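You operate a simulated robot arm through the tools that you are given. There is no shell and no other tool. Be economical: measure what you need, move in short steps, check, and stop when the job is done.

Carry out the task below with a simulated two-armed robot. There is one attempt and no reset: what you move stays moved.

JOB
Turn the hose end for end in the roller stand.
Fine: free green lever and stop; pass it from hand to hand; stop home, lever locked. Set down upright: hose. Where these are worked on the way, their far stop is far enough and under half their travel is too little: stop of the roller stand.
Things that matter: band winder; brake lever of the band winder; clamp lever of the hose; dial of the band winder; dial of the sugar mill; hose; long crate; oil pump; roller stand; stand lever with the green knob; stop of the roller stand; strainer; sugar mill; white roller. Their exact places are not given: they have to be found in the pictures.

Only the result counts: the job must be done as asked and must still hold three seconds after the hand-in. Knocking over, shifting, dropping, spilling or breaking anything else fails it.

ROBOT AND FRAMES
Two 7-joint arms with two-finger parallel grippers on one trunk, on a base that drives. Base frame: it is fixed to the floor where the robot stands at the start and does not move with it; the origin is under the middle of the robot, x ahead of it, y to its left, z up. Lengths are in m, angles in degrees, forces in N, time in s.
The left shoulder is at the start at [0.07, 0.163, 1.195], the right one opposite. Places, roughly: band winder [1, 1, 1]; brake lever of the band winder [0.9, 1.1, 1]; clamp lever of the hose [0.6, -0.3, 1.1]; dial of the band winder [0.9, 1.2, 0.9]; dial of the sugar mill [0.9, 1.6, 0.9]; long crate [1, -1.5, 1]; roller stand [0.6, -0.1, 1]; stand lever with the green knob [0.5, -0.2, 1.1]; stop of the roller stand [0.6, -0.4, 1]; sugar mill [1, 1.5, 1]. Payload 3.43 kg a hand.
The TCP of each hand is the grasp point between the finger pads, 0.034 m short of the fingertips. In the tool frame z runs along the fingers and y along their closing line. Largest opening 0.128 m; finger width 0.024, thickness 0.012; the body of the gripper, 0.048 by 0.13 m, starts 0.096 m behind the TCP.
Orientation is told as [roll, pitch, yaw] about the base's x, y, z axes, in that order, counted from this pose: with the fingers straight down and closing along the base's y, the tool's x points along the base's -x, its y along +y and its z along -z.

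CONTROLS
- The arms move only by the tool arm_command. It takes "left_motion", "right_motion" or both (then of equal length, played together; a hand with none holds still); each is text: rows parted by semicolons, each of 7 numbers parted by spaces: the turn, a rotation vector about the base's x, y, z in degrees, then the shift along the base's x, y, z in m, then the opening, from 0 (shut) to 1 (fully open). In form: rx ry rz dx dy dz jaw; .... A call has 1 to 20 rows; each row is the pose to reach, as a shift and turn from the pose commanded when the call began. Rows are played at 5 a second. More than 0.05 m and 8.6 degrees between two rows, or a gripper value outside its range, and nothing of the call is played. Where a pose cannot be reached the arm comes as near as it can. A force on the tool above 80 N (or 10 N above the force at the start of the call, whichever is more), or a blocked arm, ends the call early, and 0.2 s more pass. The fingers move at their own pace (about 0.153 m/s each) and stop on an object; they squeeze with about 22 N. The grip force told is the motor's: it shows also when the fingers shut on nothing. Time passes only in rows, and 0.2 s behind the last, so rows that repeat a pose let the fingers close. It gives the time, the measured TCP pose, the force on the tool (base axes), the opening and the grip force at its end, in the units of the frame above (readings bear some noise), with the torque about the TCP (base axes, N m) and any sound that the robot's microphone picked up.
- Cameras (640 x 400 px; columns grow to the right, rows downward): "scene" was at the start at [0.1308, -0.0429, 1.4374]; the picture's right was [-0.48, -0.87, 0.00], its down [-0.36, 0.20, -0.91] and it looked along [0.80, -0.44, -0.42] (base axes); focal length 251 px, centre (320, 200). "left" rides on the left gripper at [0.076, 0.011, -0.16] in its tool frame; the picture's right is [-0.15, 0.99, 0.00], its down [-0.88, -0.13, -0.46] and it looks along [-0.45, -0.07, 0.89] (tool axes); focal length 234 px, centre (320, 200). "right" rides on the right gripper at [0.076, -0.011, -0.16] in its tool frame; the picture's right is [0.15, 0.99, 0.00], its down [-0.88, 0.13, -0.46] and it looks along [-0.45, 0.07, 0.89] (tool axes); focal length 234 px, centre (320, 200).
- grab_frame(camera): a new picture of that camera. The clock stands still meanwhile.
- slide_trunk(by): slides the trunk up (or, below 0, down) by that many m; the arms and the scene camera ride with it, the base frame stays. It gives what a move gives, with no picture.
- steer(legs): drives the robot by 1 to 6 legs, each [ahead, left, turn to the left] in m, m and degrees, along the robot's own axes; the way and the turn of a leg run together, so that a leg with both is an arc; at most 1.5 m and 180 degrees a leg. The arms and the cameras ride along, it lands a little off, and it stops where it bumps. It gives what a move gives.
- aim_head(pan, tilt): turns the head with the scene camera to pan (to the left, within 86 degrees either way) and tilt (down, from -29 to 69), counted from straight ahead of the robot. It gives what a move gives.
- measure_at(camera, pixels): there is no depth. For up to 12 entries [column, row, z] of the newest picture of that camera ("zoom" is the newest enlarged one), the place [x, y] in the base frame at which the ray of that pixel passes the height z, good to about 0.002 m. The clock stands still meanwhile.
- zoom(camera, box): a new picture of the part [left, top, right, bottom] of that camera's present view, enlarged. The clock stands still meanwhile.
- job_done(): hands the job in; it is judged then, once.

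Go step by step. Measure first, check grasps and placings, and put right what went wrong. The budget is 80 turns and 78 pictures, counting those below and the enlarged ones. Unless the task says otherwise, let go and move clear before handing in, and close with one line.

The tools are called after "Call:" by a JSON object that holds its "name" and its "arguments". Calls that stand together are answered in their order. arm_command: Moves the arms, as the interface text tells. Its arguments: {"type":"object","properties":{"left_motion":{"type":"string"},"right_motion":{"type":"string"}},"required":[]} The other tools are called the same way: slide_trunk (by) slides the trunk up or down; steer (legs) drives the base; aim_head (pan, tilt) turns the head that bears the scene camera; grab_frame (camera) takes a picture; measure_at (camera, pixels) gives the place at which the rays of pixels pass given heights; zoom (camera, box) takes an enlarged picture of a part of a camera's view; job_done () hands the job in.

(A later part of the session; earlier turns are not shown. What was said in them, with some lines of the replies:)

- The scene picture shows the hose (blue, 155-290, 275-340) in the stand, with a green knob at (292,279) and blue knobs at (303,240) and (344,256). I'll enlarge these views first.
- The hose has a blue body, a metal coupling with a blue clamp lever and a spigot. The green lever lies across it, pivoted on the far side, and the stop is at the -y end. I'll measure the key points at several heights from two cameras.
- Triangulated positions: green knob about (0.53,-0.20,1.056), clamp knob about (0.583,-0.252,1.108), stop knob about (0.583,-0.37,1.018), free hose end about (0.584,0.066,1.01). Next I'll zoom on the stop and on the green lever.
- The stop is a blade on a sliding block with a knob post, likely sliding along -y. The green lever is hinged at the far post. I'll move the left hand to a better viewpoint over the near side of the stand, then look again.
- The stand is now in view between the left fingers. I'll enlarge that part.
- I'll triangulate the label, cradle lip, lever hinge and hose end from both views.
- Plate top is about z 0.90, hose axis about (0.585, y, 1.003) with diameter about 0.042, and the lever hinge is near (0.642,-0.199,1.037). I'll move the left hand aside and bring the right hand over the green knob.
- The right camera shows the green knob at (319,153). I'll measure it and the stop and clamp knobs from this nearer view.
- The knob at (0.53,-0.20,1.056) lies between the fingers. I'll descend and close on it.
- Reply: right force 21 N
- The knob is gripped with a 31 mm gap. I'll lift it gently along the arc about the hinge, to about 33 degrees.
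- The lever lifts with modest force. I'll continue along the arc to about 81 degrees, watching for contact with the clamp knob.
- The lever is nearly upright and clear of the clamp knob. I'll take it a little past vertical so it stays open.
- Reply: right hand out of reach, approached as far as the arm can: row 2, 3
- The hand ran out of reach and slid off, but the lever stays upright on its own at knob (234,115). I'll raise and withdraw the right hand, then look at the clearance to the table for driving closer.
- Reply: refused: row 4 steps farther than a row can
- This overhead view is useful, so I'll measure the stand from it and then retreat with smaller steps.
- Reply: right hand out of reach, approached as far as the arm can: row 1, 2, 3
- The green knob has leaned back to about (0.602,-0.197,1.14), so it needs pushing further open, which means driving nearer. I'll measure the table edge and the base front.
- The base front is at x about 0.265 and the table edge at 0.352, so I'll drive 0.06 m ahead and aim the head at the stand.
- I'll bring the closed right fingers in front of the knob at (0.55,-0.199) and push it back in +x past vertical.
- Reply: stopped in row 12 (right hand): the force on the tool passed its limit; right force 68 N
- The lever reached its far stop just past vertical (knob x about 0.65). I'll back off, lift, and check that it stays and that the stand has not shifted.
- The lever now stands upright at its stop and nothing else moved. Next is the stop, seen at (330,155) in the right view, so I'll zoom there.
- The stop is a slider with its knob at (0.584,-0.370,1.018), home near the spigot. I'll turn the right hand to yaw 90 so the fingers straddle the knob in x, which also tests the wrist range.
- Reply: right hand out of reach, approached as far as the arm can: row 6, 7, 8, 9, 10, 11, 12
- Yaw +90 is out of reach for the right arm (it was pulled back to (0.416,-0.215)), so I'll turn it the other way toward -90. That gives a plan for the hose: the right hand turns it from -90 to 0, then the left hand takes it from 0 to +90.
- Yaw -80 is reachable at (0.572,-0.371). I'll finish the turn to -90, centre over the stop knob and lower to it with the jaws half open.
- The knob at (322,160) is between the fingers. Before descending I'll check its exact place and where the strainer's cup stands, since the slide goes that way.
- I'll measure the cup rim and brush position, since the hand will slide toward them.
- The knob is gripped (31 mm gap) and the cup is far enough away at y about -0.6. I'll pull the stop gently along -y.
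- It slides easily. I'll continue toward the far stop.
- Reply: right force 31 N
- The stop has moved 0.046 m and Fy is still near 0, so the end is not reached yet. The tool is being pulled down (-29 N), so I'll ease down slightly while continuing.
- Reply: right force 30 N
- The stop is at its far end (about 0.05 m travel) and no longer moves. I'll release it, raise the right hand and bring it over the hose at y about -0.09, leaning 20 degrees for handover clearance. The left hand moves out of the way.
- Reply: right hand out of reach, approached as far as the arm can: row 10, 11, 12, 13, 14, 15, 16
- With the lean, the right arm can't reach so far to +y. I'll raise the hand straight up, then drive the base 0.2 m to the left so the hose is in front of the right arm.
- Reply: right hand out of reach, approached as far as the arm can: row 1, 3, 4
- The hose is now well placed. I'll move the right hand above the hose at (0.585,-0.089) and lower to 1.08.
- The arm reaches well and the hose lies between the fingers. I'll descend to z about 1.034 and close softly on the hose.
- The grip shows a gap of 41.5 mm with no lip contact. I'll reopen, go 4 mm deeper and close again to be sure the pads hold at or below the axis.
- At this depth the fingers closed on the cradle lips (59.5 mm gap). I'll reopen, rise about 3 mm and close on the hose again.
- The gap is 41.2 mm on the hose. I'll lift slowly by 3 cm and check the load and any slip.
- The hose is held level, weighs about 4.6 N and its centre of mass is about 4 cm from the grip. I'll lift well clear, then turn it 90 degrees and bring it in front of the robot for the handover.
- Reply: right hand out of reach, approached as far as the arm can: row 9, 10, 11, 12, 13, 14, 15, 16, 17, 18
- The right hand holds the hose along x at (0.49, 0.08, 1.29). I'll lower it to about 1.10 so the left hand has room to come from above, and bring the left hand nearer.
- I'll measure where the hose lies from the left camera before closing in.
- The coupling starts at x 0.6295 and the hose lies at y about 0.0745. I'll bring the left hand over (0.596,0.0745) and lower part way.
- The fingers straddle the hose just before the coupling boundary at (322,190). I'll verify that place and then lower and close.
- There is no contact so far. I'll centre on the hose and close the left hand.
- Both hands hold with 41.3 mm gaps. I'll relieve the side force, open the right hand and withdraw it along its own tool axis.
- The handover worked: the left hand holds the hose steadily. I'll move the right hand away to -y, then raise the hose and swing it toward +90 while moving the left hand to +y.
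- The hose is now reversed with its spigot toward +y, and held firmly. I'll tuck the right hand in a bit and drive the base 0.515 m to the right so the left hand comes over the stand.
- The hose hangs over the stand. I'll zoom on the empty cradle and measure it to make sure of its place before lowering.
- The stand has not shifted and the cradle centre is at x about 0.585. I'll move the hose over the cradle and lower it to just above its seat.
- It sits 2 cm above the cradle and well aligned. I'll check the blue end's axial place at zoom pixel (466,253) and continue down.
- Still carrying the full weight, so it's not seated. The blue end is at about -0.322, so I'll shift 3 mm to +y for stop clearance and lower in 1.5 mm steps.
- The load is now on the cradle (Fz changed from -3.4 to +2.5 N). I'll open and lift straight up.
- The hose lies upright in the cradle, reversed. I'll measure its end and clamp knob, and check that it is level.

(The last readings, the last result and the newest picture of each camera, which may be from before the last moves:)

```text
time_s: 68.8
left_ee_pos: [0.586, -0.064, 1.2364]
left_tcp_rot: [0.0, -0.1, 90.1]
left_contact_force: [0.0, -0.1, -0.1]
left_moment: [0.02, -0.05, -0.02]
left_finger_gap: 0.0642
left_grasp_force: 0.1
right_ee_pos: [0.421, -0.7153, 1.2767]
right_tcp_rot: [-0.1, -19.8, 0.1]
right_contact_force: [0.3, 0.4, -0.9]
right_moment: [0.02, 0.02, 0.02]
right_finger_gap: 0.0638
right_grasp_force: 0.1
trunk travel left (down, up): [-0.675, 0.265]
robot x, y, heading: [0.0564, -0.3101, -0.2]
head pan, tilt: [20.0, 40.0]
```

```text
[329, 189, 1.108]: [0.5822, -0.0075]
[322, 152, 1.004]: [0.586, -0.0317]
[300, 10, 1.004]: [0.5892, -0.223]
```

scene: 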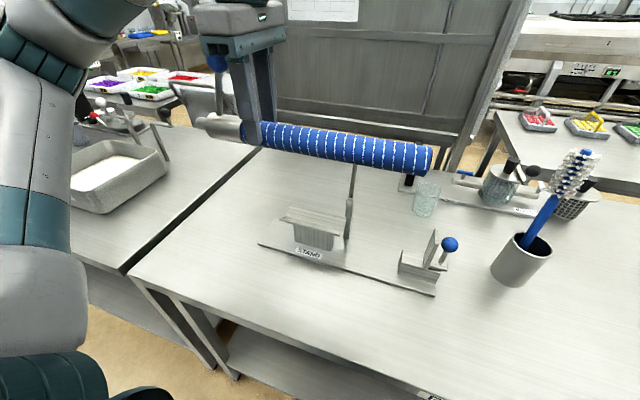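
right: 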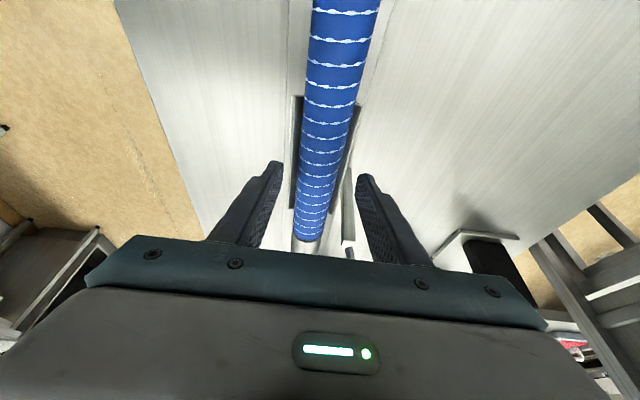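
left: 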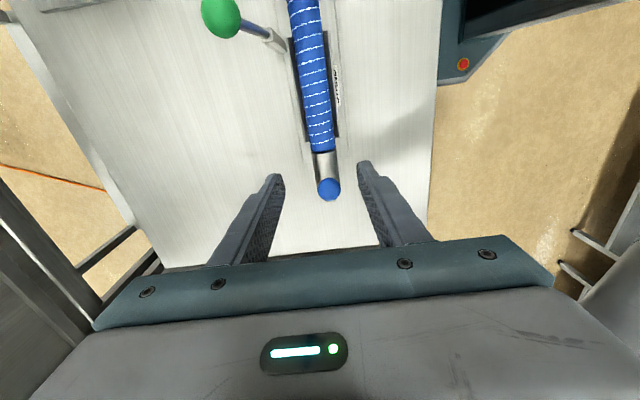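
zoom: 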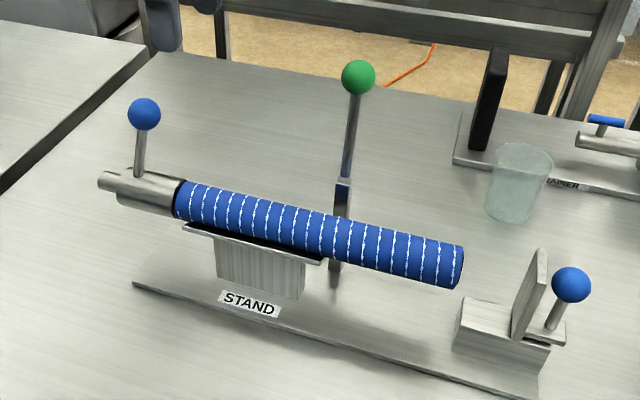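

The hose is placed well (end at about -0.319, clamp knob up). Now the right hand, upright and closed, goes behind the stop knob at (0.584,-0.455) to push it home; the left hand turns back to yaw 0 meanwhile.

Call:
{"name": "arm_command", "arguments": {"right_motion": "0 7 0 0 0.043 0 0.5; 0 14 0 0 0.086 0 0; 0 19.8 0 0 0.129 0 0; 0 19.8 0 0 0.172 0 0; 0 19.8 0 0 0.215 0 0; 0 19.8 0 0 0.256 0 0; 0 19.8 0 0.041 0.256 0 0; 0 19.8 0 0.082 0.256 0 0; 0 19.8 0 0.123 0.256 0 0; 0 19.8 0 0.163 0.256 0 0; 0 19.8 0 0.163 0.256 -0.04 0; 0 19.8 0 0.163 0.256 -0.08 0; 0 19.8 0 0.163 0.256 -0.12 0; 0 19.8 0 0.163 0.256 -0.16 0", "left_motion": "0 0 0 -0.01 0.02 0.02 0.5; 0 0 0 -0.02 0.05 0.03 0.5; 0 0 -8 -0.03 0.08 0.03 0.5; 0 0 -16 -0.04 0.1 0.03 0.5; 0 0 -24 -0.05 0.1 0.03 0.5; 0 0 -32 -0.06 0.1 0.03 0.5; 0 0 -40 -0.07 0.1 0.03 0.5; 0 0 -48 -0.08 0.1 0.03 0.5; 0 0 -56 -0.09 0.1 0.03 0.5; 0 0 -64 -0.1 0.1 0.03 0.5; 0 0 -72 -0.1 0.1 0.03 0.5; 0 0 -80 -0.1 0.1 0.03 0.5; 0 0 -86 -0.1 0.1 0.03 0.5; 0 0 -90 -0.1 0.1 0.03 0.5"}}

Call:
{"name": "grab_frame", "arguments": {"camera": "scene"}}

```text
time_s: 71.8
left_ee_pos: [0.4851, 0.0354, 1.2643]
left_tcp_rot: [0.0, 0.0, 0.0]
left_contact_force: [0.1, 0.2, -0.3]
left_moment: [0.0, 0.01, -0.05]
left_finger_gap: 0.0642
left_grasp_force: 0.0
right_ee_pos: [0.5866, -0.4598, 1.1136]
right_tcp_rot: [0.0, 0.0, 0.1]
right_contact_force: [-0.4, 0.0, -0.1]
right_moment: [0.0, 0.02, -0.03]
right_finger_gap: 0.0004
right_grasp_force: 23.2
right hand out of reach, approached as far as the arm can: row 10, 11
trunk travel left (down, up): [-0.675, 0.265]
robot x, y, heading: [0.0582, -0.3124, -0.3]
head pan, tilt: [20.0, 40.0]
```

```text
18 pictures are left
```

scene: 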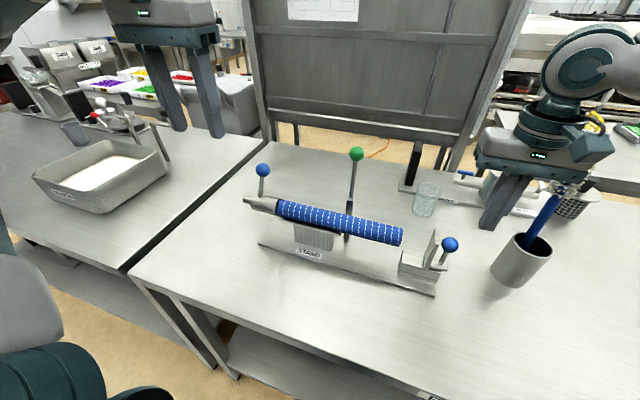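

The hand is behind the stop knob. I'll lower to 1.038 and push +y gradually toward home.

Call:
{"name": "arm_command", "arguments": {"right_motion": "0 0 0 -0.003 0 -0.04 0; 0 0 0 -0.003 0 -0.077 0; 0 0 0 -0.003 0.015 -0.077 0; 0 0 0 -0.003 0.03 -0.077 0; 0 0 0 -0.003 0.042 -0.077 0; 0 0 0 -0.003 0.052 -0.077 0"}}

Call:
{"name": "zoom", "arguments": {"camera": "scene", "box": [360, 160, 520, 300]}}

```text
time_s: 73.2
left_ee_pos: [0.4857, 0.0358, 1.2646]
left_tcp_rot: [0.1, 0.0, 0.1]
left_contact_force: [0.5, 0.4, 0.1]
left_moment: [0.01, -0.01, 0.02]
left_finger_gap: 0.064
left_grasp_force: 0.1
right_ee_pos: [0.5706, -0.4445, 1.0452]
right_tcp_rot: [0.1, 0.0, 0.1]
right_contact_force: [0.6, -0.8, -0.3]
right_moment: [-0.05, 0.0, 0.0]
right_finger_gap: 0.0
right_grasp_force: 22.1
right hand out of reach, approached as far as the arm can: row 3, 4, 5, 6
trunk travel left (down, up): [-0.675, 0.265]
robot x, y, heading: [0.0567, -0.3126, -0.1]
head pan, tilt: [20.0, 40.0]
```

```text
2.86 times, centred on (440, 230) of scene
```

zoom: 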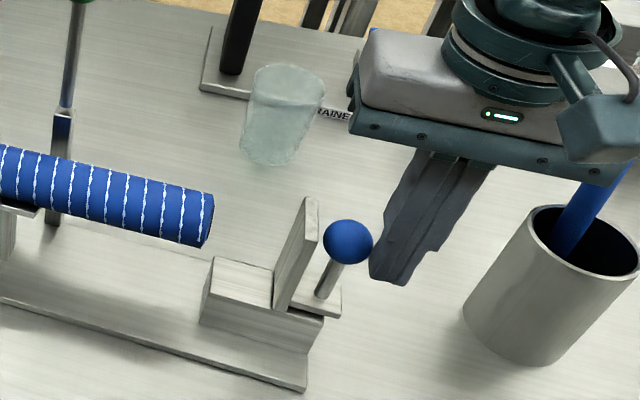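

The right arm hits a limit at y -0.4445 in this posture. I'll lift it clear and drive the base 0.2 m to the left, so the stop lies better in front of the right arm.

Call:
{"name": "arm_command", "arguments": {"right_motion": "0 0 0 0 -0.01 0.02 0; 0 0 0 0 -0.015 0.06 0; 0 0 0 -0.01 -0.015 0.1 0; 0 0 0 -0.03 -0.015 0.14 0; 0 0 0 -0.06 -0.015 0.18 0; 0 0 0 -0.09 -0.015 0.21 0; 0 0 0 -0.12 -0.015 0.22 0"}}

Call:
{"name": "steer", "arguments": {"legs": [[0, 0.25, 0]]}}

Call:
{"name": "arm_command", "arguments": {"right_motion": "0 0 -8 0 -0.03 0 0; 0 0 -16 0 -0.07 0 0; 0 0 -24 0 -0.11 0 0; 0 0 -32 0 -0.15 0 0; 0 0 -40 0 -0.19 0 0; 0 0 -48 0.02 -0.21 0 0; 0 0 -56 0.04 -0.22 0 0; 0 0 -64 0.06 -0.23 0 0; 0 0 -72 0.08 -0.235 0 0; 0 0 -80 0.1 -0.24 0 0; 0 0 -88 0.12 -0.24 0 0; 0 0 -90 0.13 -0.24 0 0"}}

```text
time_s: 74.8
left_ee_pos: [0.484, 0.036, 1.2647]
left_tcp_rot: [0.0, -0.1, 0.1]
left_contact_force: [-0.2, -1.0, -0.3]
left_moment: [0.0, 0.0, 0.01]
left_finger_gap: 0.064
left_grasp_force: 0.0
right_ee_pos: [0.4483, -0.4582, 1.2649]
right_tcp_rot: [-0.1, 0.0, 0.1]
right_contact_force: [-0.8, 0.1, 0.0]
right_moment: [0.03, 0.0, -0.01]
right_finger_gap: 0.0
right_grasp_force: 21.8
trunk travel left (down, up): [-0.675, 0.265]
robot x, y, heading: [0.051, -0.3109, -0.2]
head pan, tilt: [20.0, 40.0]
```

```text
time_s: 76.6
left_ee_pos: [0.4893, 0.2815, 1.2644]
left_tcp_rot: [0.1, 0.0, -0.4]
left_contact_force: [0.6, -0.9, 0.4]
left_moment: [0.0, 0.01, 0.01]
left_finger_gap: 0.064
left_grasp_force: 0.1
right_ee_pos: [0.4514, -0.211, 1.2637]
right_tcp_rot: [0.0, 0.1, -0.3]
right_contact_force: [0.0, 0.0, 0.8]
right_moment: [0.01, 0.0, -0.01]
right_finger_gap: 0.0
right_grasp_force: 21.8
trunk travel left (down, up): [-0.675, 0.265]
robot x, y, heading: [0.0571, -0.0611, -0.6]
head pan, tilt: [20.0, 40.0]
```

```text
time_s: 79.2
left_ee_pos: [0.4896, 0.2824, 1.2647]
left_tcp_rot: [-0.1, 0.0, -0.3]
left_contact_force: [-0.4, 0.1, 0.4]
left_moment: [0.02, 0.02, 0.0]
left_finger_gap: 0.064
left_grasp_force: 0.1
right_ee_pos: [0.5821, -0.4507, 1.2658]
right_tcp_rot: [-0.1, 0.1, -90.4]
right_contact_force: [0.3, 0.8, -0.4]
right_moment: [0.0, 0.02, 0.01]
right_finger_gap: 0.0
right_grasp_force: 21.9
trunk travel left (down, up): [-0.675, 0.265]
robot x, y, heading: [0.0542, -0.063, -0.9]
head pan, tilt: [20.0, 40.0]
```

The arm now reaches the posture used before (yaw -90 at (0.582,-0.451)). I'll open, move over the stop knob at y -0.4165, lower and grip it as I did the first time.

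Call:
{"name": "arm_command", "arguments": {"right_motion": "0 0 0 0.002 0.034 0 0.5; 0 0 0 0.002 0.034 -0.04 0.5; 0 0 0 0.002 0.034 -0.08 0.5; 0 0 0 0.002 0.034 -0.12 0.5; 0 0 0 0.002 0.034 -0.16 0.5; 0 0 0 0.002 0.034 -0.2 0.5; 0 0 0 0.002 0.034 -0.238 0.5; 0 0 0 0.002 0.034 -0.238 0.1; 0 0 0 0.002 0.034 -0.238 0.1; 0 0 0 0.002 0.034 -0.238 0.1"}}

Call:
{"name": "zoom", "arguments": {"camera": "scene", "box": [300, 120, 620, 320]}}

```text
time_s: 81.4
left_ee_pos: [0.4891, 0.2812, 1.265]
left_tcp_rot: [0.1, -0.1, -0.3]
left_contact_force: [0.3, 0.6, -0.4]
left_moment: [0.01, -0.01, 0.01]
left_finger_gap: 0.0638
left_grasp_force: 0.2
right_ee_pos: [0.5848, -0.4177, 1.0249]
right_tcp_rot: [-0.2, 0.0, -90.3]
right_contact_force: [-10.0, 1.9, -12.9]
right_moment: [-0.44, -0.02, -0.02]
right_finger_gap: 0.031
right_grasp_force: 44.7
trunk travel left (down, up): [-0.675, 0.265]
robot x, y, heading: [0.0534, -0.0636, -0.9]
head pan, tilt: [20.0, 40.0]
```

```text
2.00 times, centred on (460, 220) of scene
```

zoom: 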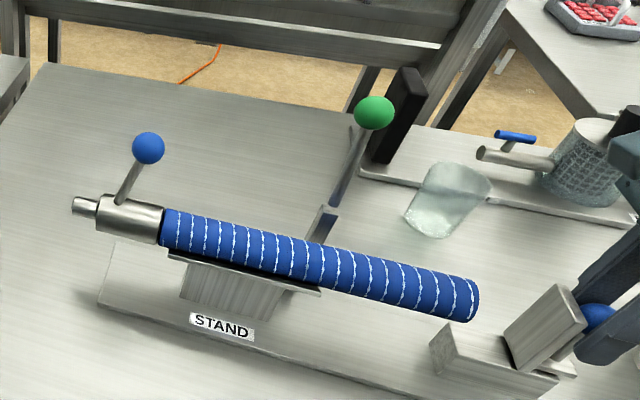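

The stop knob is gripped (31 mm gap). I'll push it along +y toward home, 0.045 m first.

Call:
{"name": "arm_command", "arguments": {"right_motion": "0 0 0 -0.001 0.01 0.001 0.1; 0 0 0 -0.001 0.02 0.001 0.1; 0 0 0 -0.001 0.03 0.001 0.1; 0 0 0 -0.001 0.038 0.001 0.1; 0 0 0 -0.001 0.045 0.001 0.1"}}

```text
time_s: 82.6
left_ee_pos: [0.4941, 0.2809, 1.2641]
left_tcp_rot: [0.2, 0.1, -0.3]
left_contact_force: [0.5, -0.5, 0.2]
left_moment: [-0.01, 0.01, 0.01]
left_finger_gap: 0.0639
left_grasp_force: 0.2
right_ee_pos: [0.584, -0.3728, 1.0257]
right_tcp_rot: [-0.3, 0.1, -90.3]
right_contact_force: [0.9, 0.1, -30.8]
right_moment: [-0.37, 0.08, -0.04]
right_finger_gap: 0.0312
right_grasp_force: 45.1
trunk travel left (down, up): [-0.675, 0.265]
robot x, y, heading: [0.0533, -0.0639, -0.6]
head pan, tilt: [20.0, 40.0]
```

It slides freely. I'll push the last few millimetres until it meets its home stop.

Call:
{"name": "arm_command", "arguments": {"right_motion": "0 0 0 0 0.002 -0.002 0.1; 0 0 0 0 0.004 -0.003 0.1; 0 0 0 0 0.007 -0.003 0.1; 0 0 0 0 0.01 -0.003 0.1"}}

Call:
{"name": "zoom", "arguments": {"camera": "scene", "box": [340, 140, 580, 290]}}

```text
time_s: 83.6
left_ee_pos: [0.4896, 0.2818, 1.2647]
left_tcp_rot: [-0.1, 0.0, -0.3]
left_contact_force: [-0.1, -0.2, 0.1]
left_moment: [0.0, -0.04, -0.01]
left_finger_gap: 0.0643
left_grasp_force: 0.0
right_ee_pos: [0.5832, -0.3609, 1.0262]
right_tcp_rot: [0.1, 0.1, -90.4]
right_contact_force: [4.3, -0.7, -2.3]
right_moment: [0.56, -0.02, -0.05]
right_finger_gap: 0.0309
right_grasp_force: 44.7
trunk travel left (down, up): [-0.675, 0.265]
robot x, y, heading: [0.0574, -0.0647, -0.8]
head pan, tilt: [20.0, 40.0]
```

```text
2.67 times, centred on (460, 215) of scene
```

zoom: 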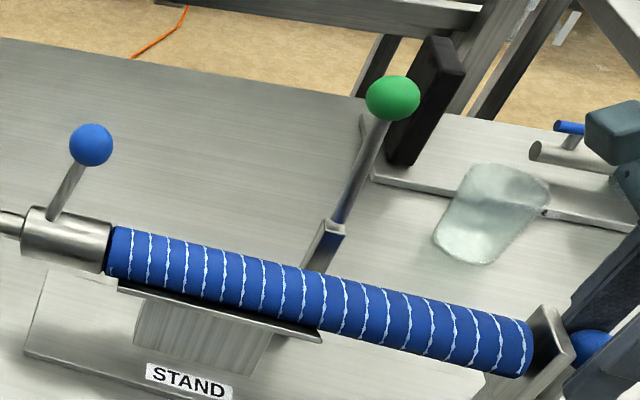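

The hand moved on without clear resistance, so it may have slipped on the knob. I'll release, rise, and measure where the knob and the hose end really are.

Call:
{"name": "arm_command", "arguments": {"right_motion": "0 0 0 0 0 0 0.5; 0 0 0 0 0 0.03 0.5; 0 0 0 0 0 0.07 0.5; 0 0 0 0 0 0.11 0.5; 0 0 0 0 -0.03 0.14 0.5; 0 0 0 0 -0.07 0.16 0.5"}}

Call:
{"name": "grab_frame", "arguments": {"camera": "right"}}

Call:
{"name": "zoom", "arguments": {"camera": "scene", "box": [340, 140, 580, 290]}}

```text
time_s: 85.0
left_ee_pos: [0.4886, 0.2811, 1.2642]
left_tcp_rot: [0.1, -0.2, -0.3]
left_contact_force: [0.7, 0.0, 0.1]
left_moment: [-0.01, -0.01, -0.02]
left_finger_gap: 0.0641
left_grasp_force: 0.0
right_ee_pos: [0.5812, -0.434, 1.1857]
right_tcp_rot: [-0.1, 0.1, -90.2]
right_contact_force: [1.0, -1.0, 0.8]
right_moment: [0.04, -0.06, 0.0]
right_finger_gap: 0.064
right_grasp_force: 0.1
trunk travel left (down, up): [-0.675, 0.265]
robot x, y, heading: [0.0539, -0.0613, -0.6]
head pan, tilt: [20.0, 40.0]
```

```text
14 pictures are left
```

right: 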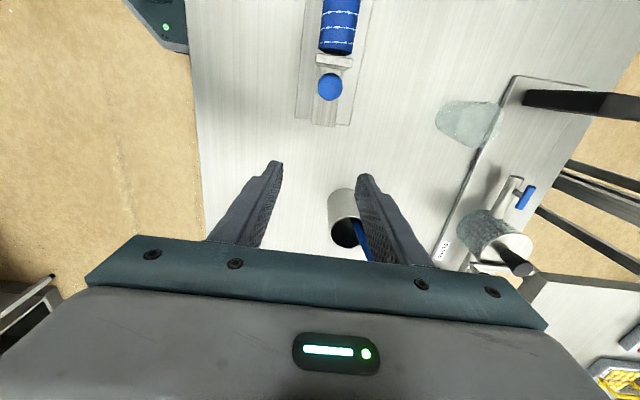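

```text
2.67 times, centred on (460, 215) of scene
```

zoom: 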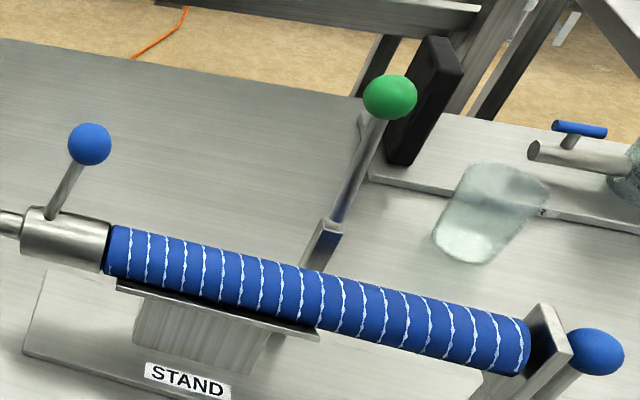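

Call:
{"name": "measure_at", "arguments": {"camera": "right", "pixels": [[330, 86, 1.018], [334, 61, 1.02], [335, 53, 1.02]]}}

Call:
{"name": "measure_at", "arguments": {"camera": "zoom", "pixels": [[595, 352, 1.018], [90, 143, 1.108], [107, 250, 1.004], [527, 350, 1.0], [390, 97, 1.151], [148, 374, 0.901]]}}

```text
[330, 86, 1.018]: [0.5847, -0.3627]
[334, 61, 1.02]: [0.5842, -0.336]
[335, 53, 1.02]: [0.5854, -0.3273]
```

```text
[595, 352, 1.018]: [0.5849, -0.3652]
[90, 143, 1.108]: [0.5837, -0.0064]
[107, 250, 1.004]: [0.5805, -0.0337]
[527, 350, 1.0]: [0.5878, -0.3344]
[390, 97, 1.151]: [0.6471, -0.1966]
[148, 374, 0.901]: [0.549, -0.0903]
```

The knob is at y about -0.364, at or very near its original home (-0.368), and the hose has not moved. I'll confirm the hard stop with a gentle push by closed fingers from behind the knob.

Call:
{"name": "arm_command", "arguments": {"right_motion": "0 0 0 0.003 0.0 -0.03 0; 0 0 0 0.003 0.0 -0.07 0; 0 0 0 0.003 0.0 -0.11 0; 0 0 0 0.003 0.0 -0.142 0; 0 0 0 0.003 0.025 -0.142 0; 0 0 0 0.003 0.036 -0.142 0; 0 0 0 0.003 0.04 -0.142 0; 0 0 0 0.003 0.044 -0.142 0; 0 0 0 0.003 0.047 -0.142 0"}}

```text
time_s: 87.0
left_ee_pos: [0.4903, 0.2762, 1.2687]
left_tcp_rot: [0.2, -0.1, -0.4]
left_contact_force: [0.8, 0.0, 0.1]
left_moment: [0.01, -0.04, -0.04]
left_finger_gap: 0.0642
left_grasp_force: 0.0
right_ee_pos: [0.5853, -0.3914, 1.0424]
right_tcp_rot: [0.1, 0.0, -90.5]
right_contact_force: [1.7, -32.3, 12.5]
right_moment: [-0.59, -0.05, 0.02]
right_finger_gap: 0.0002
right_grasp_force: 21.7
trunk travel left (down, up): [-0.675, 0.265]
robot x, y, heading: [0.0567, -0.06, -0.7]
head pan, tilt: [20.0, 40.0]
```

The knob is blocked with 32 N at y -0.3914, so the stop is firmly home. I'll withdraw and bring the right hand back to yaw 0 above the green knob at (0.647,-0.198).

Call:
{"name": "arm_command", "arguments": {"right_motion": "0 0 0 0 -0.015 0 0; 0 0 0 0 -0.015 0.04 0; 0 0 0 0 -0.015 0.08 0; 0 0 0 0 -0.015 0.12 0; 0 0 0 -0.02 -0.015 0.16 0; 0 0 0 -0.04 -0.015 0.2 0; 0 0 8 -0.06 0 0.225 0; 0 0 16 -0.06 0.02 0.225 0.5; 0 0 24 -0.06 0.04 0.225 0.5; 0 0 32 -0.06 0.06 0.225 0.5; 0 0 40 -0.06 0.08 0.225 0.5; 0 0 48 -0.06 0.1 0.225 0.5; 0 0 56 -0.06 0.12 0.225 0.5; 0 0 64 -0.06 0.14 0.225 0.5; 0 0 72 -0.05 0.16 0.225 0.5; 0 0 80 -0.03 0.18 0.225 0.5; 0 0 88 -0.01 0.193 0.225 0.5; 0 0 90.4 0.02 0.193 0.225 0.5; 0 0 90.4 0.04 0.193 0.225 0.5; 0 0 90.4 0.06 0.193 0.225 0.5"}}

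Call:
{"name": "grab_frame", "arguments": {"camera": "scene"}}

```text
time_s: 91.2
left_ee_pos: [0.4904, 0.281, 1.2655]
left_tcp_rot: [0.1, 0.0, -0.4]
left_contact_force: [0.6, 0.0, -0.8]
left_moment: [-0.01, 0.02, 0.04]
left_finger_gap: 0.0641
left_grasp_force: 0.1
right_ee_pos: [0.591, -0.2344, 1.2722]
right_tcp_rot: [0.2, 0.0, -0.1]
right_contact_force: [0.8, -0.7, 0.2]
right_moment: [0.01, 0.01, -0.01]
right_finger_gap: 0.0641
right_grasp_force: 0.1
right hand out of reach, approached as far as the arm can: row 16, 17, 18, 19, 20
trunk travel left (down, up): [-0.675, 0.265]
robot x, y, heading: [0.0518, -0.0625, -0.8]
head pan, tilt: [20.0, 40.0]
```

```text
12 pictures are left
```

scene: 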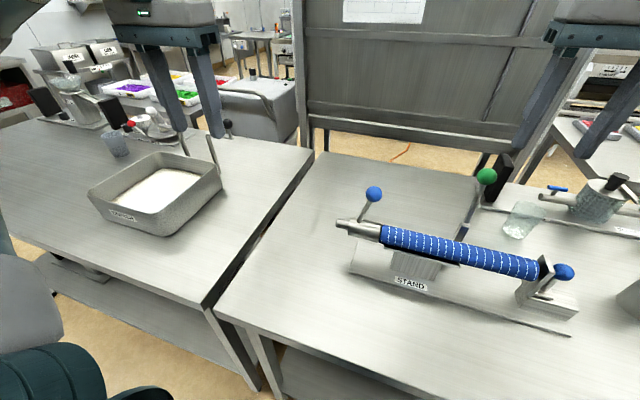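

The hand is at its reach limit at this height. I'll raise the trunk 0.12 m so the shoulders are higher, which gives more reach for the green knob.

Call:
{"name": "slide_trunk", "arguments": {"by": 0.12}}

Call:
{"name": "arm_command", "arguments": {"right_motion": "0 0 0 0 0.0 -0.04 0.5; 0 0 0 0 0.01 -0.08 0.5; 0 0 0 0 0.02 -0.12 0.5; 0 0 0 0.015 0.036 -0.14 0.5; 0 0 0 0.035 0.036 -0.15 0.5; 0 0 0 0.056 0.036 -0.15 0.5"}}

```text
time_s: 92.7
left_ee_pos: [0.4908, 0.2822, 1.3835]
left_tcp_rot: [0.0, 0.0, -0.3]
left_contact_force: [-0.7, 0.5, -0.3]
left_moment: [0.04, -0.03, 0.03]
left_finger_gap: 0.0641
left_grasp_force: 0.1
right_ee_pos: [0.5924, -0.2336, 1.3907]
right_tcp_rot: [0.1, -0.1, -0.1]
right_contact_force: [0.4, -0.3, 0.0]
right_moment: [0.02, -0.01, -0.03]
right_finger_gap: 0.0641
right_grasp_force: 0.0
trunk travel left (down, up): [-0.795, 0.145]
robot x, y, heading: [0.0593, -0.0611, -0.9]
head pan, tilt: [20.0, 40.0]
```

```text
time_s: 94.1
left_ee_pos: [0.4888, 0.2828, 1.3855]
left_tcp_rot: [0.0, 0.0, -0.2]
left_contact_force: [0.9, -0.4, -0.2]
left_moment: [0.01, 0.01, 0.02]
left_finger_gap: 0.0637
left_grasp_force: 0.0
right_ee_pos: [0.6106, -0.209, 1.2506]
right_tcp_rot: [0.2, 0.0, -0.1]
right_contact_force: [-0.2, -0.2, -0.6]
right_moment: [-0.01, 0.03, 0.01]
right_finger_gap: 0.0642
right_grasp_force: 0.1
right hand out of reach, approached as far as the arm can: row 4, 5, 6
trunk travel left (down, up): [-0.795, 0.145]
robot x, y, heading: [0.0563, -0.0631, -0.6]
head pan, tilt: [20.0, 40.0]
```

The right arm is limited here by its side posture, not by distance. I'll drive the base 0.2 m to the left so the green knob lies further to the right of the arm, then move over it.

Call:
{"name": "steer", "arguments": {"legs": [[0, 0.2, 0]]}}

Call:
{"name": "arm_command", "arguments": {"right_motion": "0 0 0 0 -0.04 0 0.5; 0 0 0 0 -0.08 0 0.5; 0 0 0 0 -0.12 0 0.5; 0 0 0 0 -0.16 0 0.5; 0 0 0 0.01 -0.187 0 0.5; 0 0 0.5 0.025 -0.187 0 0.5; 0 0 0.5 0.037 -0.187 0 0.5"}}

Call:
{"name": "grab_frame", "arguments": {"camera": "right"}}

```text
time_s: 95.7
left_ee_pos: [0.4921, 0.4791, 1.3863]
left_tcp_rot: [0.2, 0.0, -0.5]
left_contact_force: [0.2, -0.2, 1.0]
left_moment: [0.04, -0.01, -0.03]
left_finger_gap: 0.0642
left_grasp_force: 0.1
right_ee_pos: [0.6128, -0.0122, 1.2507]
right_tcp_rot: [0.3, 0.0, -0.2]
right_contact_force: [0.2, -0.1, -0.3]
right_moment: [0.06, -0.01, 0.01]
right_finger_gap: 0.064
right_grasp_force: 0.0
trunk travel left (down, up): [-0.795, 0.145]
robot x, y, heading: [0.0592, 0.1378, -0.9]
head pan, tilt: [20.0, 40.0]
```

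```text
time_s: 97.3
left_ee_pos: [0.4923, 0.4815, 1.3842]
left_tcp_rot: [0.1, -0.1, -0.5]
left_contact_force: [0.5, 0.2, -0.1]
left_moment: [0.01, 0.02, -0.02]
left_finger_gap: 0.0642
left_grasp_force: 0.1
right_ee_pos: [0.6501, -0.1964, 1.2497]
right_tcp_rot: [0.1, 0.0, 0.3]
right_contact_force: [0.7, -0.9, 0.0]
right_moment: [0.02, 0.0, 0.0]
right_finger_gap: 0.0641
right_grasp_force: 0.1
trunk travel left (down, up): [-0.795, 0.145]
robot x, y, heading: [0.0572, 0.1393, -0.9]
head pan, tilt: [20.0, 40.0]
```

```text
11 pictures are left
```

right: 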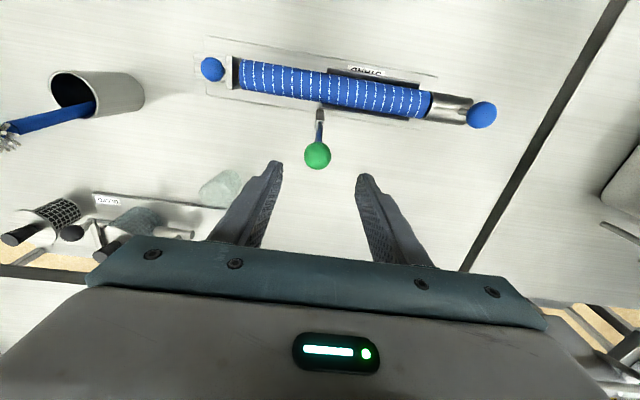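

The hand is now over the green knob. I'll measure the knob (318,155) and the stop knob (213,69) from here.

Call:
{"name": "measure_at", "arguments": {"camera": "right", "pixels": [[318, 155, 1.151], [213, 69, 1.018], [482, 114, 1.108], [235, 74, 1.02], [241, 76, 1.004], [432, 104, 1.004]]}}

Call:
{"name": "arm_command", "arguments": {"right_motion": "0 0 0 -0.002 -0.002 -0.03 0.5; 0 0 0 -0.002 -0.002 -0.06 0.5; 0 0 0 -0.002 -0.002 -0.08 0.5; 0 0 0 -0.002 -0.002 -0.08 0.1; 0 0 0 -0.002 -0.002 -0.08 0.1; 0 0 0 -0.002 -0.002 -0.08 0.1"}}

```text
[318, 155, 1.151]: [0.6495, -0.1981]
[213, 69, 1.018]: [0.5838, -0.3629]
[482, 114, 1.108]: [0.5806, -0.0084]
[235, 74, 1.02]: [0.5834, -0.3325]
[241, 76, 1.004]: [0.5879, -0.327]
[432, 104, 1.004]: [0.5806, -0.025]
```

```text
time_s: 98.7
left_ee_pos: [0.4924, 0.4807, 1.384]
left_tcp_rot: [0.1, 0.1, -0.5]
left_contact_force: [0.0, 0.4, 0.1]
left_moment: [0.02, 0.02, -0.01]
left_finger_gap: 0.064
left_grasp_force: 0.1
right_ee_pos: [0.6471, -0.199, 1.1691]
right_tcp_rot: [0.2, 0.0, 0.3]
right_contact_force: [0.1, -7.3, 0.7]
right_moment: [-0.26, 0.05, -0.12]
right_finger_gap: 0.031
right_grasp_force: 45.2
trunk travel left (down, up): [-0.795, 0.145]
robot x, y, heading: [0.0579, 0.1375, -0.8]
head pan, tilt: [20.0, 40.0]
```

The green knob is gripped. I'll bring it back along the arc and down over the hose.

Call:
{"name": "arm_command", "arguments": {"right_motion": "0 0 0 -0.0155 0 0 0.1; 0 0 0 -0.0313 0 -0.0024 0.1; 0 0 0 -0.0465 0 -0.0071 0.1; 0 0 0 -0.061 0 -0.0139 0.1; 0 0 0 -0.0744 0 -0.0226 0.1; 0 0 0 -0.0865 0 -0.033 0.1; 0 0 0 -0.0969 0 -0.0451 0.1; 0 0 0 -0.1056 0 -0.0585 0.1; 0 0 0 -0.1124 0 -0.073 0.1; 0 0 0 -0.1171 0 -0.0882 0.1; 0 0 0 -0.1184 0 -0.0951 0.1"}}

Call:
{"name": "zoom", "arguments": {"camera": "scene", "box": [340, 180, 640, 368]}}

```text
time_s: 101.1
left_ee_pos: [0.4893, 0.4814, 1.3859]
left_tcp_rot: [0.1, -0.2, -0.4]
left_contact_force: [0.3, 0.3, -0.8]
left_moment: [-0.03, 0.0, -0.01]
left_finger_gap: 0.064
left_grasp_force: 0.1
right_ee_pos: [0.5257, -0.2001, 1.0762]
right_tcp_rot: [0.2, -0.1, 0.3]
right_contact_force: [-12.3, -6.3, 15.5]
right_moment: [0.18, -1.22, -0.02]
right_finger_gap: 0.0312
right_grasp_force: 45.2
trunk travel left (down, up): [-0.795, 0.145]
robot x, y, heading: [0.0601, 0.1372, -0.5]
head pan, tilt: [20.0, 40.0]
```

```text
2.13 times, centred on (490, 274) of scene
```

zoom: 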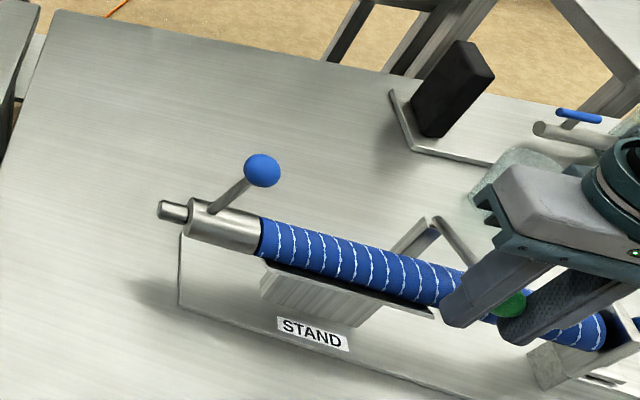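

The knob is back at its original position (TCP 1.076, as in the first grip). I'll press down a few millimetres to make sure it is locked, then release and rise.

Call:
{"name": "arm_command", "arguments": {"right_motion": "0 0 0 0.002 0 -0.003 0.1; 0 0 0 0.002 0 -0.006 0.1; 0 0 0 0.002 0 -0.008 0.1"}}

```text
time_s: 101.9
left_ee_pos: [0.4855, 0.4808, 1.386]
left_tcp_rot: [0.0, -0.3, -0.4]
left_contact_force: [-0.1, 0.9, 0.2]
left_moment: [0.01, -0.02, -0.01]
left_finger_gap: 0.0641
left_grasp_force: 0.0
right_ee_pos: [0.526, -0.1986, 1.0692]
right_tcp_rot: [0.1, 0.0, 0.3]
right_contact_force: [-23.1, -6.6, 15.0]
right_moment: [0.02, -1.06, -0.01]
right_finger_gap: 0.0311
right_grasp_force: 44.9
trunk travel left (down, up): [-0.795, 0.145]
robot x, y, heading: [0.0603, 0.1362, -1.0]
head pan, tilt: [20.0, 40.0]
```

It moved down another 7 mm, either slipping on the knob or turning the lever. I'll release, rise and measure the knob.

Call:
{"name": "arm_command", "arguments": {"right_motion": "0 0 0 0 0 0 0.5; 0 0 0 0 0 0.02 0.5; 0 0 0 0 0 0.06 0.5; 0 0 0 0 0 0.1 0.5; 0 0 0 -0.03 0 0.13 0.5; 0 0 0 -0.06 0 0.15 0.5"}}

Call:
{"name": "grab_frame", "arguments": {"camera": "right"}}

Call:
{"name": "zoom", "arguments": {"camera": "scene", "box": [400, 220, 640, 370]}}

```text
time_s: 103.3
left_ee_pos: [0.4904, 0.4811, 1.3853]
left_tcp_rot: [0.1, 0.0, -0.4]
left_contact_force: [0.3, 0.9, -0.3]
left_moment: [0.02, -0.01, 0.0]
left_finger_gap: 0.0642
left_grasp_force: 0.0
right_ee_pos: [0.4699, -0.1967, 1.2169]
right_tcp_rot: [0.1, 0.0, 0.3]
right_contact_force: [0.0, -0.2, -0.1]
right_moment: [0.0, 0.01, 0.0]
right_finger_gap: 0.064
right_grasp_force: 0.1
trunk travel left (down, up): [-0.795, 0.145]
robot x, y, heading: [0.0557, 0.1349, -0.8]
head pan, tilt: [20.0, 40.0]
```

```text
9 pictures are left
```

right: 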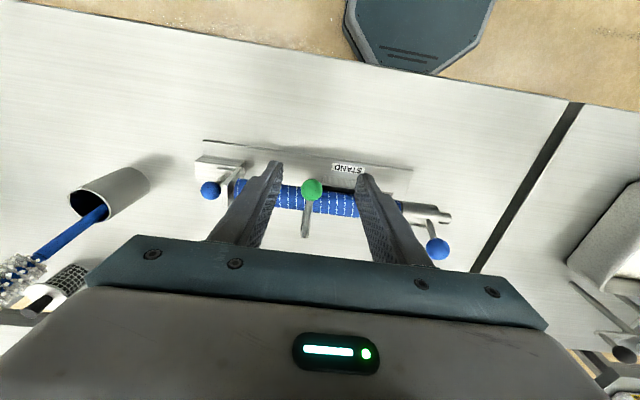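

```text
2.67 times, centred on (520, 295) of scene
```

zoom: 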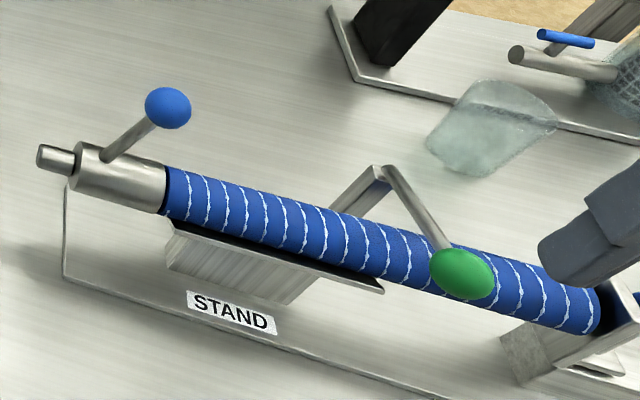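

Call:
{"name": "measure_at", "arguments": {"camera": "zoom", "pixels": [[462, 274, 1.04], [462, 274, 1.056], [462, 274, 1.07], [382, 172, 1.037], [168, 108, 1.108]]}}

Call:
{"name": "measure_at", "arguments": {"camera": "right", "pixels": [[312, 189, 1.04], [312, 189, 1.056], [312, 189, 1.07], [305, 235, 1.037], [211, 189, 1.018]]}}

```text
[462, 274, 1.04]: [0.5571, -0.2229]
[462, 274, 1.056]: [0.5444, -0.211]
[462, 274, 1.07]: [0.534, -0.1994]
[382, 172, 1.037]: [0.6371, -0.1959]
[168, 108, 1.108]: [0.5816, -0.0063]
```

```text
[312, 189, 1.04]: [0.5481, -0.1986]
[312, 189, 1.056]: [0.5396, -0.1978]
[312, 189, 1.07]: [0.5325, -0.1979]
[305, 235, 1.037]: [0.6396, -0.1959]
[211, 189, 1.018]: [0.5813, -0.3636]
```

The knob sits at about (0.533,-0.198,1.071), 15 mm above its original 1.056, so the lever isn't fully down. I'll press on its top with closed fingers.

Call:
{"name": "arm_command", "arguments": {"right_motion": "0 0 0 0.03 -0.001 0 0; 0 0 0 0.063 -0.001 -0.01 0; 0 0 0 0.063 -0.001 -0.05 0; 0 0 0 0.063 -0.001 -0.08 0; 0 0 0 0.063 -0.001 -0.095 0; 0 0 0 0.062 -0.001 -0.103 0; 0 0 0 0.061 -0.001 -0.109 0; 0 0 0 0.061 -0.001 -0.113 0; 0 0 0 0.061 -0.001 -0.117 0"}}

```text
time_s: 105.3
left_ee_pos: [0.4923, 0.4823, 1.3829]
left_tcp_rot: [0.0, -0.1, -0.4]
left_contact_force: [0.2, 0.3, 0.0]
left_moment: [-0.01, 0.02, 0.0]
left_finger_gap: 0.0641
left_grasp_force: 0.1
right_ee_pos: [0.5299, -0.1989, 1.1016]
right_tcp_rot: [0.0, 0.0, 0.2]
right_contact_force: [-0.5, -0.1, 3.2]
right_moment: [0.03, 0.02, -0.05]
right_finger_gap: 0.0
right_grasp_force: 21.9
trunk travel left (down, up): [-0.795, 0.145]
robot x, y, heading: [0.0585, 0.1354, -0.6]
head pan, tilt: [20.0, 40.0]
```

The knob followed down to about 1.052 with only 3 N. I'll keep pressing in small steps until it resists firmly.

Call:
{"name": "arm_command", "arguments": {"right_motion": "0 0 0 0 0 -0.002 0; 0 0 0 0 0 -0.004 0; 0 0 0 0 0 -0.006 0; 0 0 0 0 0 -0.008 0"}}

```text
time_s: 106.4
left_ee_pos: [0.4866, 0.4833, 1.3852]
left_tcp_rot: [0.0, -0.4, -0.4]
left_contact_force: [0.0, 0.2, -0.3]
left_moment: [-0.04, -0.02, -0.02]
left_finger_gap: 0.0641
left_grasp_force: 0.0
right_ee_pos: [0.5311, -0.1994, 1.1021]
right_tcp_rot: [-0.1, -1.1, 0.3]
right_contact_force: [-16.4, -4.2, 45.6]
right_moment: [-0.17, 0.63, 0.1]
right_finger_gap: 0.0001
right_grasp_force: 22.0
trunk travel left (down, up): [-0.795, 0.145]
robot x, y, heading: [0.0574, 0.1353, -0.8]
head pan, tilt: [20.0, 40.0]
stopped in row 4 (right hand): the force on the tool passed its limit (the readings are from after the stop); the commanded pose is now the measured one
```

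It now resists hard (over 45 N with no more travel), so the lever is down and locked. I'll lift off and retreat, then check everything.

Call:
{"name": "arm_command", "arguments": {"right_motion": "0 0 0 0 0 0.03 0; 0 0 0 -0.01 0 0.07 0; 0 0 0 -0.04 0 0.1 0; 0 0 0 -0.08 0 0.12 0; 0 0 0 -0.12 -0.02 0.14 0; 0 0 0 -0.13 -0.06 0.16 0.3; 0 0 0 -0.13 -0.1 0.16 0.3; 0 0 0 -0.13 -0.14 0.16 0.3; 0 0 0 -0.13 -0.18 0.16 0.3"}}

Call:
{"name": "aim_head", "arguments": {"pan": -20, "tilt": 40}}

Call:
{"name": "grab_frame", "arguments": {"camera": "scene"}}

Call:
{"name": "zoom", "arguments": {"camera": "scene", "box": [260, 150, 500, 300]}}

```text
time_s: 108.4
left_ee_pos: [0.4951, 0.4783, 1.385]
left_tcp_rot: [0.3, 0.0, -0.6]
left_contact_force: [1.6, -1.1, -0.4]
left_moment: [0.11, 0.07, -0.02]
left_finger_gap: 0.0642
left_grasp_force: 0.1
right_ee_pos: [0.404, -0.3769, 1.2564]
right_tcp_rot: [0.0, -0.3, 0.5]
right_contact_force: [0.3, -0.3, 1.8]
right_moment: [0.04, -0.02, 0.03]
right_finger_gap: 0.0383
right_grasp_force: 0.1
right hand out of reach, approached as far as the arm can: row 9
trunk travel left (down, up): [-0.795, 0.145]
robot x, y, heading: [0.0577, 0.1364, -0.6]
head pan, tilt: [20.0, 40.0]
```

```text
time_s: 109.5
left_ee_pos: [0.4926, 0.4798, 1.3845]
left_tcp_rot: [0.1, 0.1, -0.4]
left_contact_force: [0.9, 0.3, -0.1]
left_moment: [0.01, -0.01, 0.0]
left_finger_gap: 0.0642
left_grasp_force: 0.0
right_ee_pos: [0.4025, -0.3762, 1.2545]
right_tcp_rot: [-0.1, -0.2, 0.3]
right_contact_force: [-0.3, 0.6, -0.3]
right_moment: [0.01, -0.01, 0.0]
right_finger_gap: 0.0384
right_grasp_force: 0.1
trunk travel left (down, up): [-0.795, 0.145]
robot x, y, heading: [0.0611, 0.1351, -0.6]
head pan, tilt: [-20.0, 40.0]
```

```text
7 pictures are left
```

scene: 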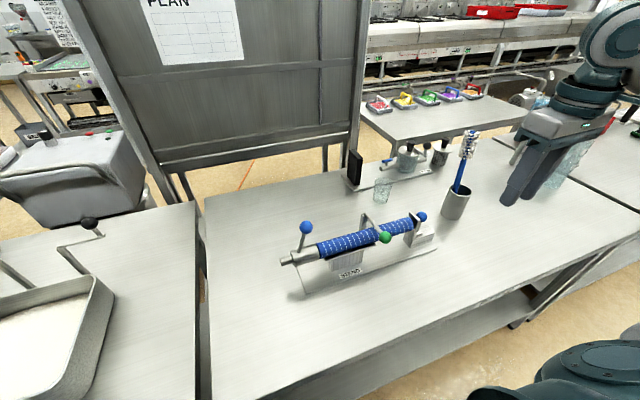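

```text
2.67 times, centred on (380, 225) of scene
```

zoom: 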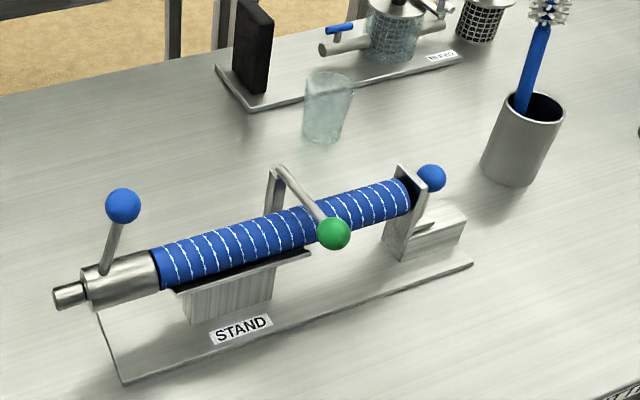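

Call:
{"name": "measure_at", "arguments": {"camera": "zoom", "pixels": [[333, 233, 1.05], [333, 233, 1.056], [333, 233, 1.071], [431, 177, 1.018], [122, 205, 1.108], [155, 268, 1.004], [404, 199, 1.004]]}}

Call:
{"name": "grab_frame", "arguments": {"camera": "right"}}

```text
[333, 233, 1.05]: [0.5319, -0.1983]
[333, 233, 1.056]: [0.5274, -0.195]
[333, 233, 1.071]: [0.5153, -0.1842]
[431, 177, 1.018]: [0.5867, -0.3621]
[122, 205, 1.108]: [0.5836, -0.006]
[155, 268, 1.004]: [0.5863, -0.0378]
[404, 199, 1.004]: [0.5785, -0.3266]
```

```text
5 pictures are left
```

right: 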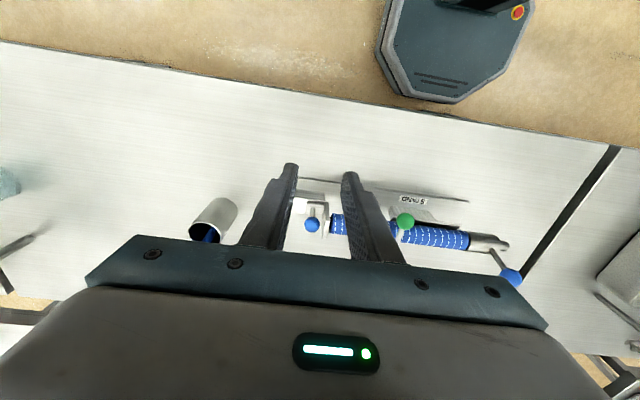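

The last pictures show the green knob back down at about (0.532,-0.198,1.05) and the stop home at y -0.362. The hose lies reversed and upright, with its clamp knob at y -0.006. Both hands are clear, so I'll hand in.

Call:
{"name": "job_done", "arguments": {}}

```text
The job is handed in.
```

I turned the hose end for end in the roller stand by passing it from the right hand to the left. It lies upright, the stop is pushed home, and the green lever is down and locked. Both hands are clear, and the job is handed in.
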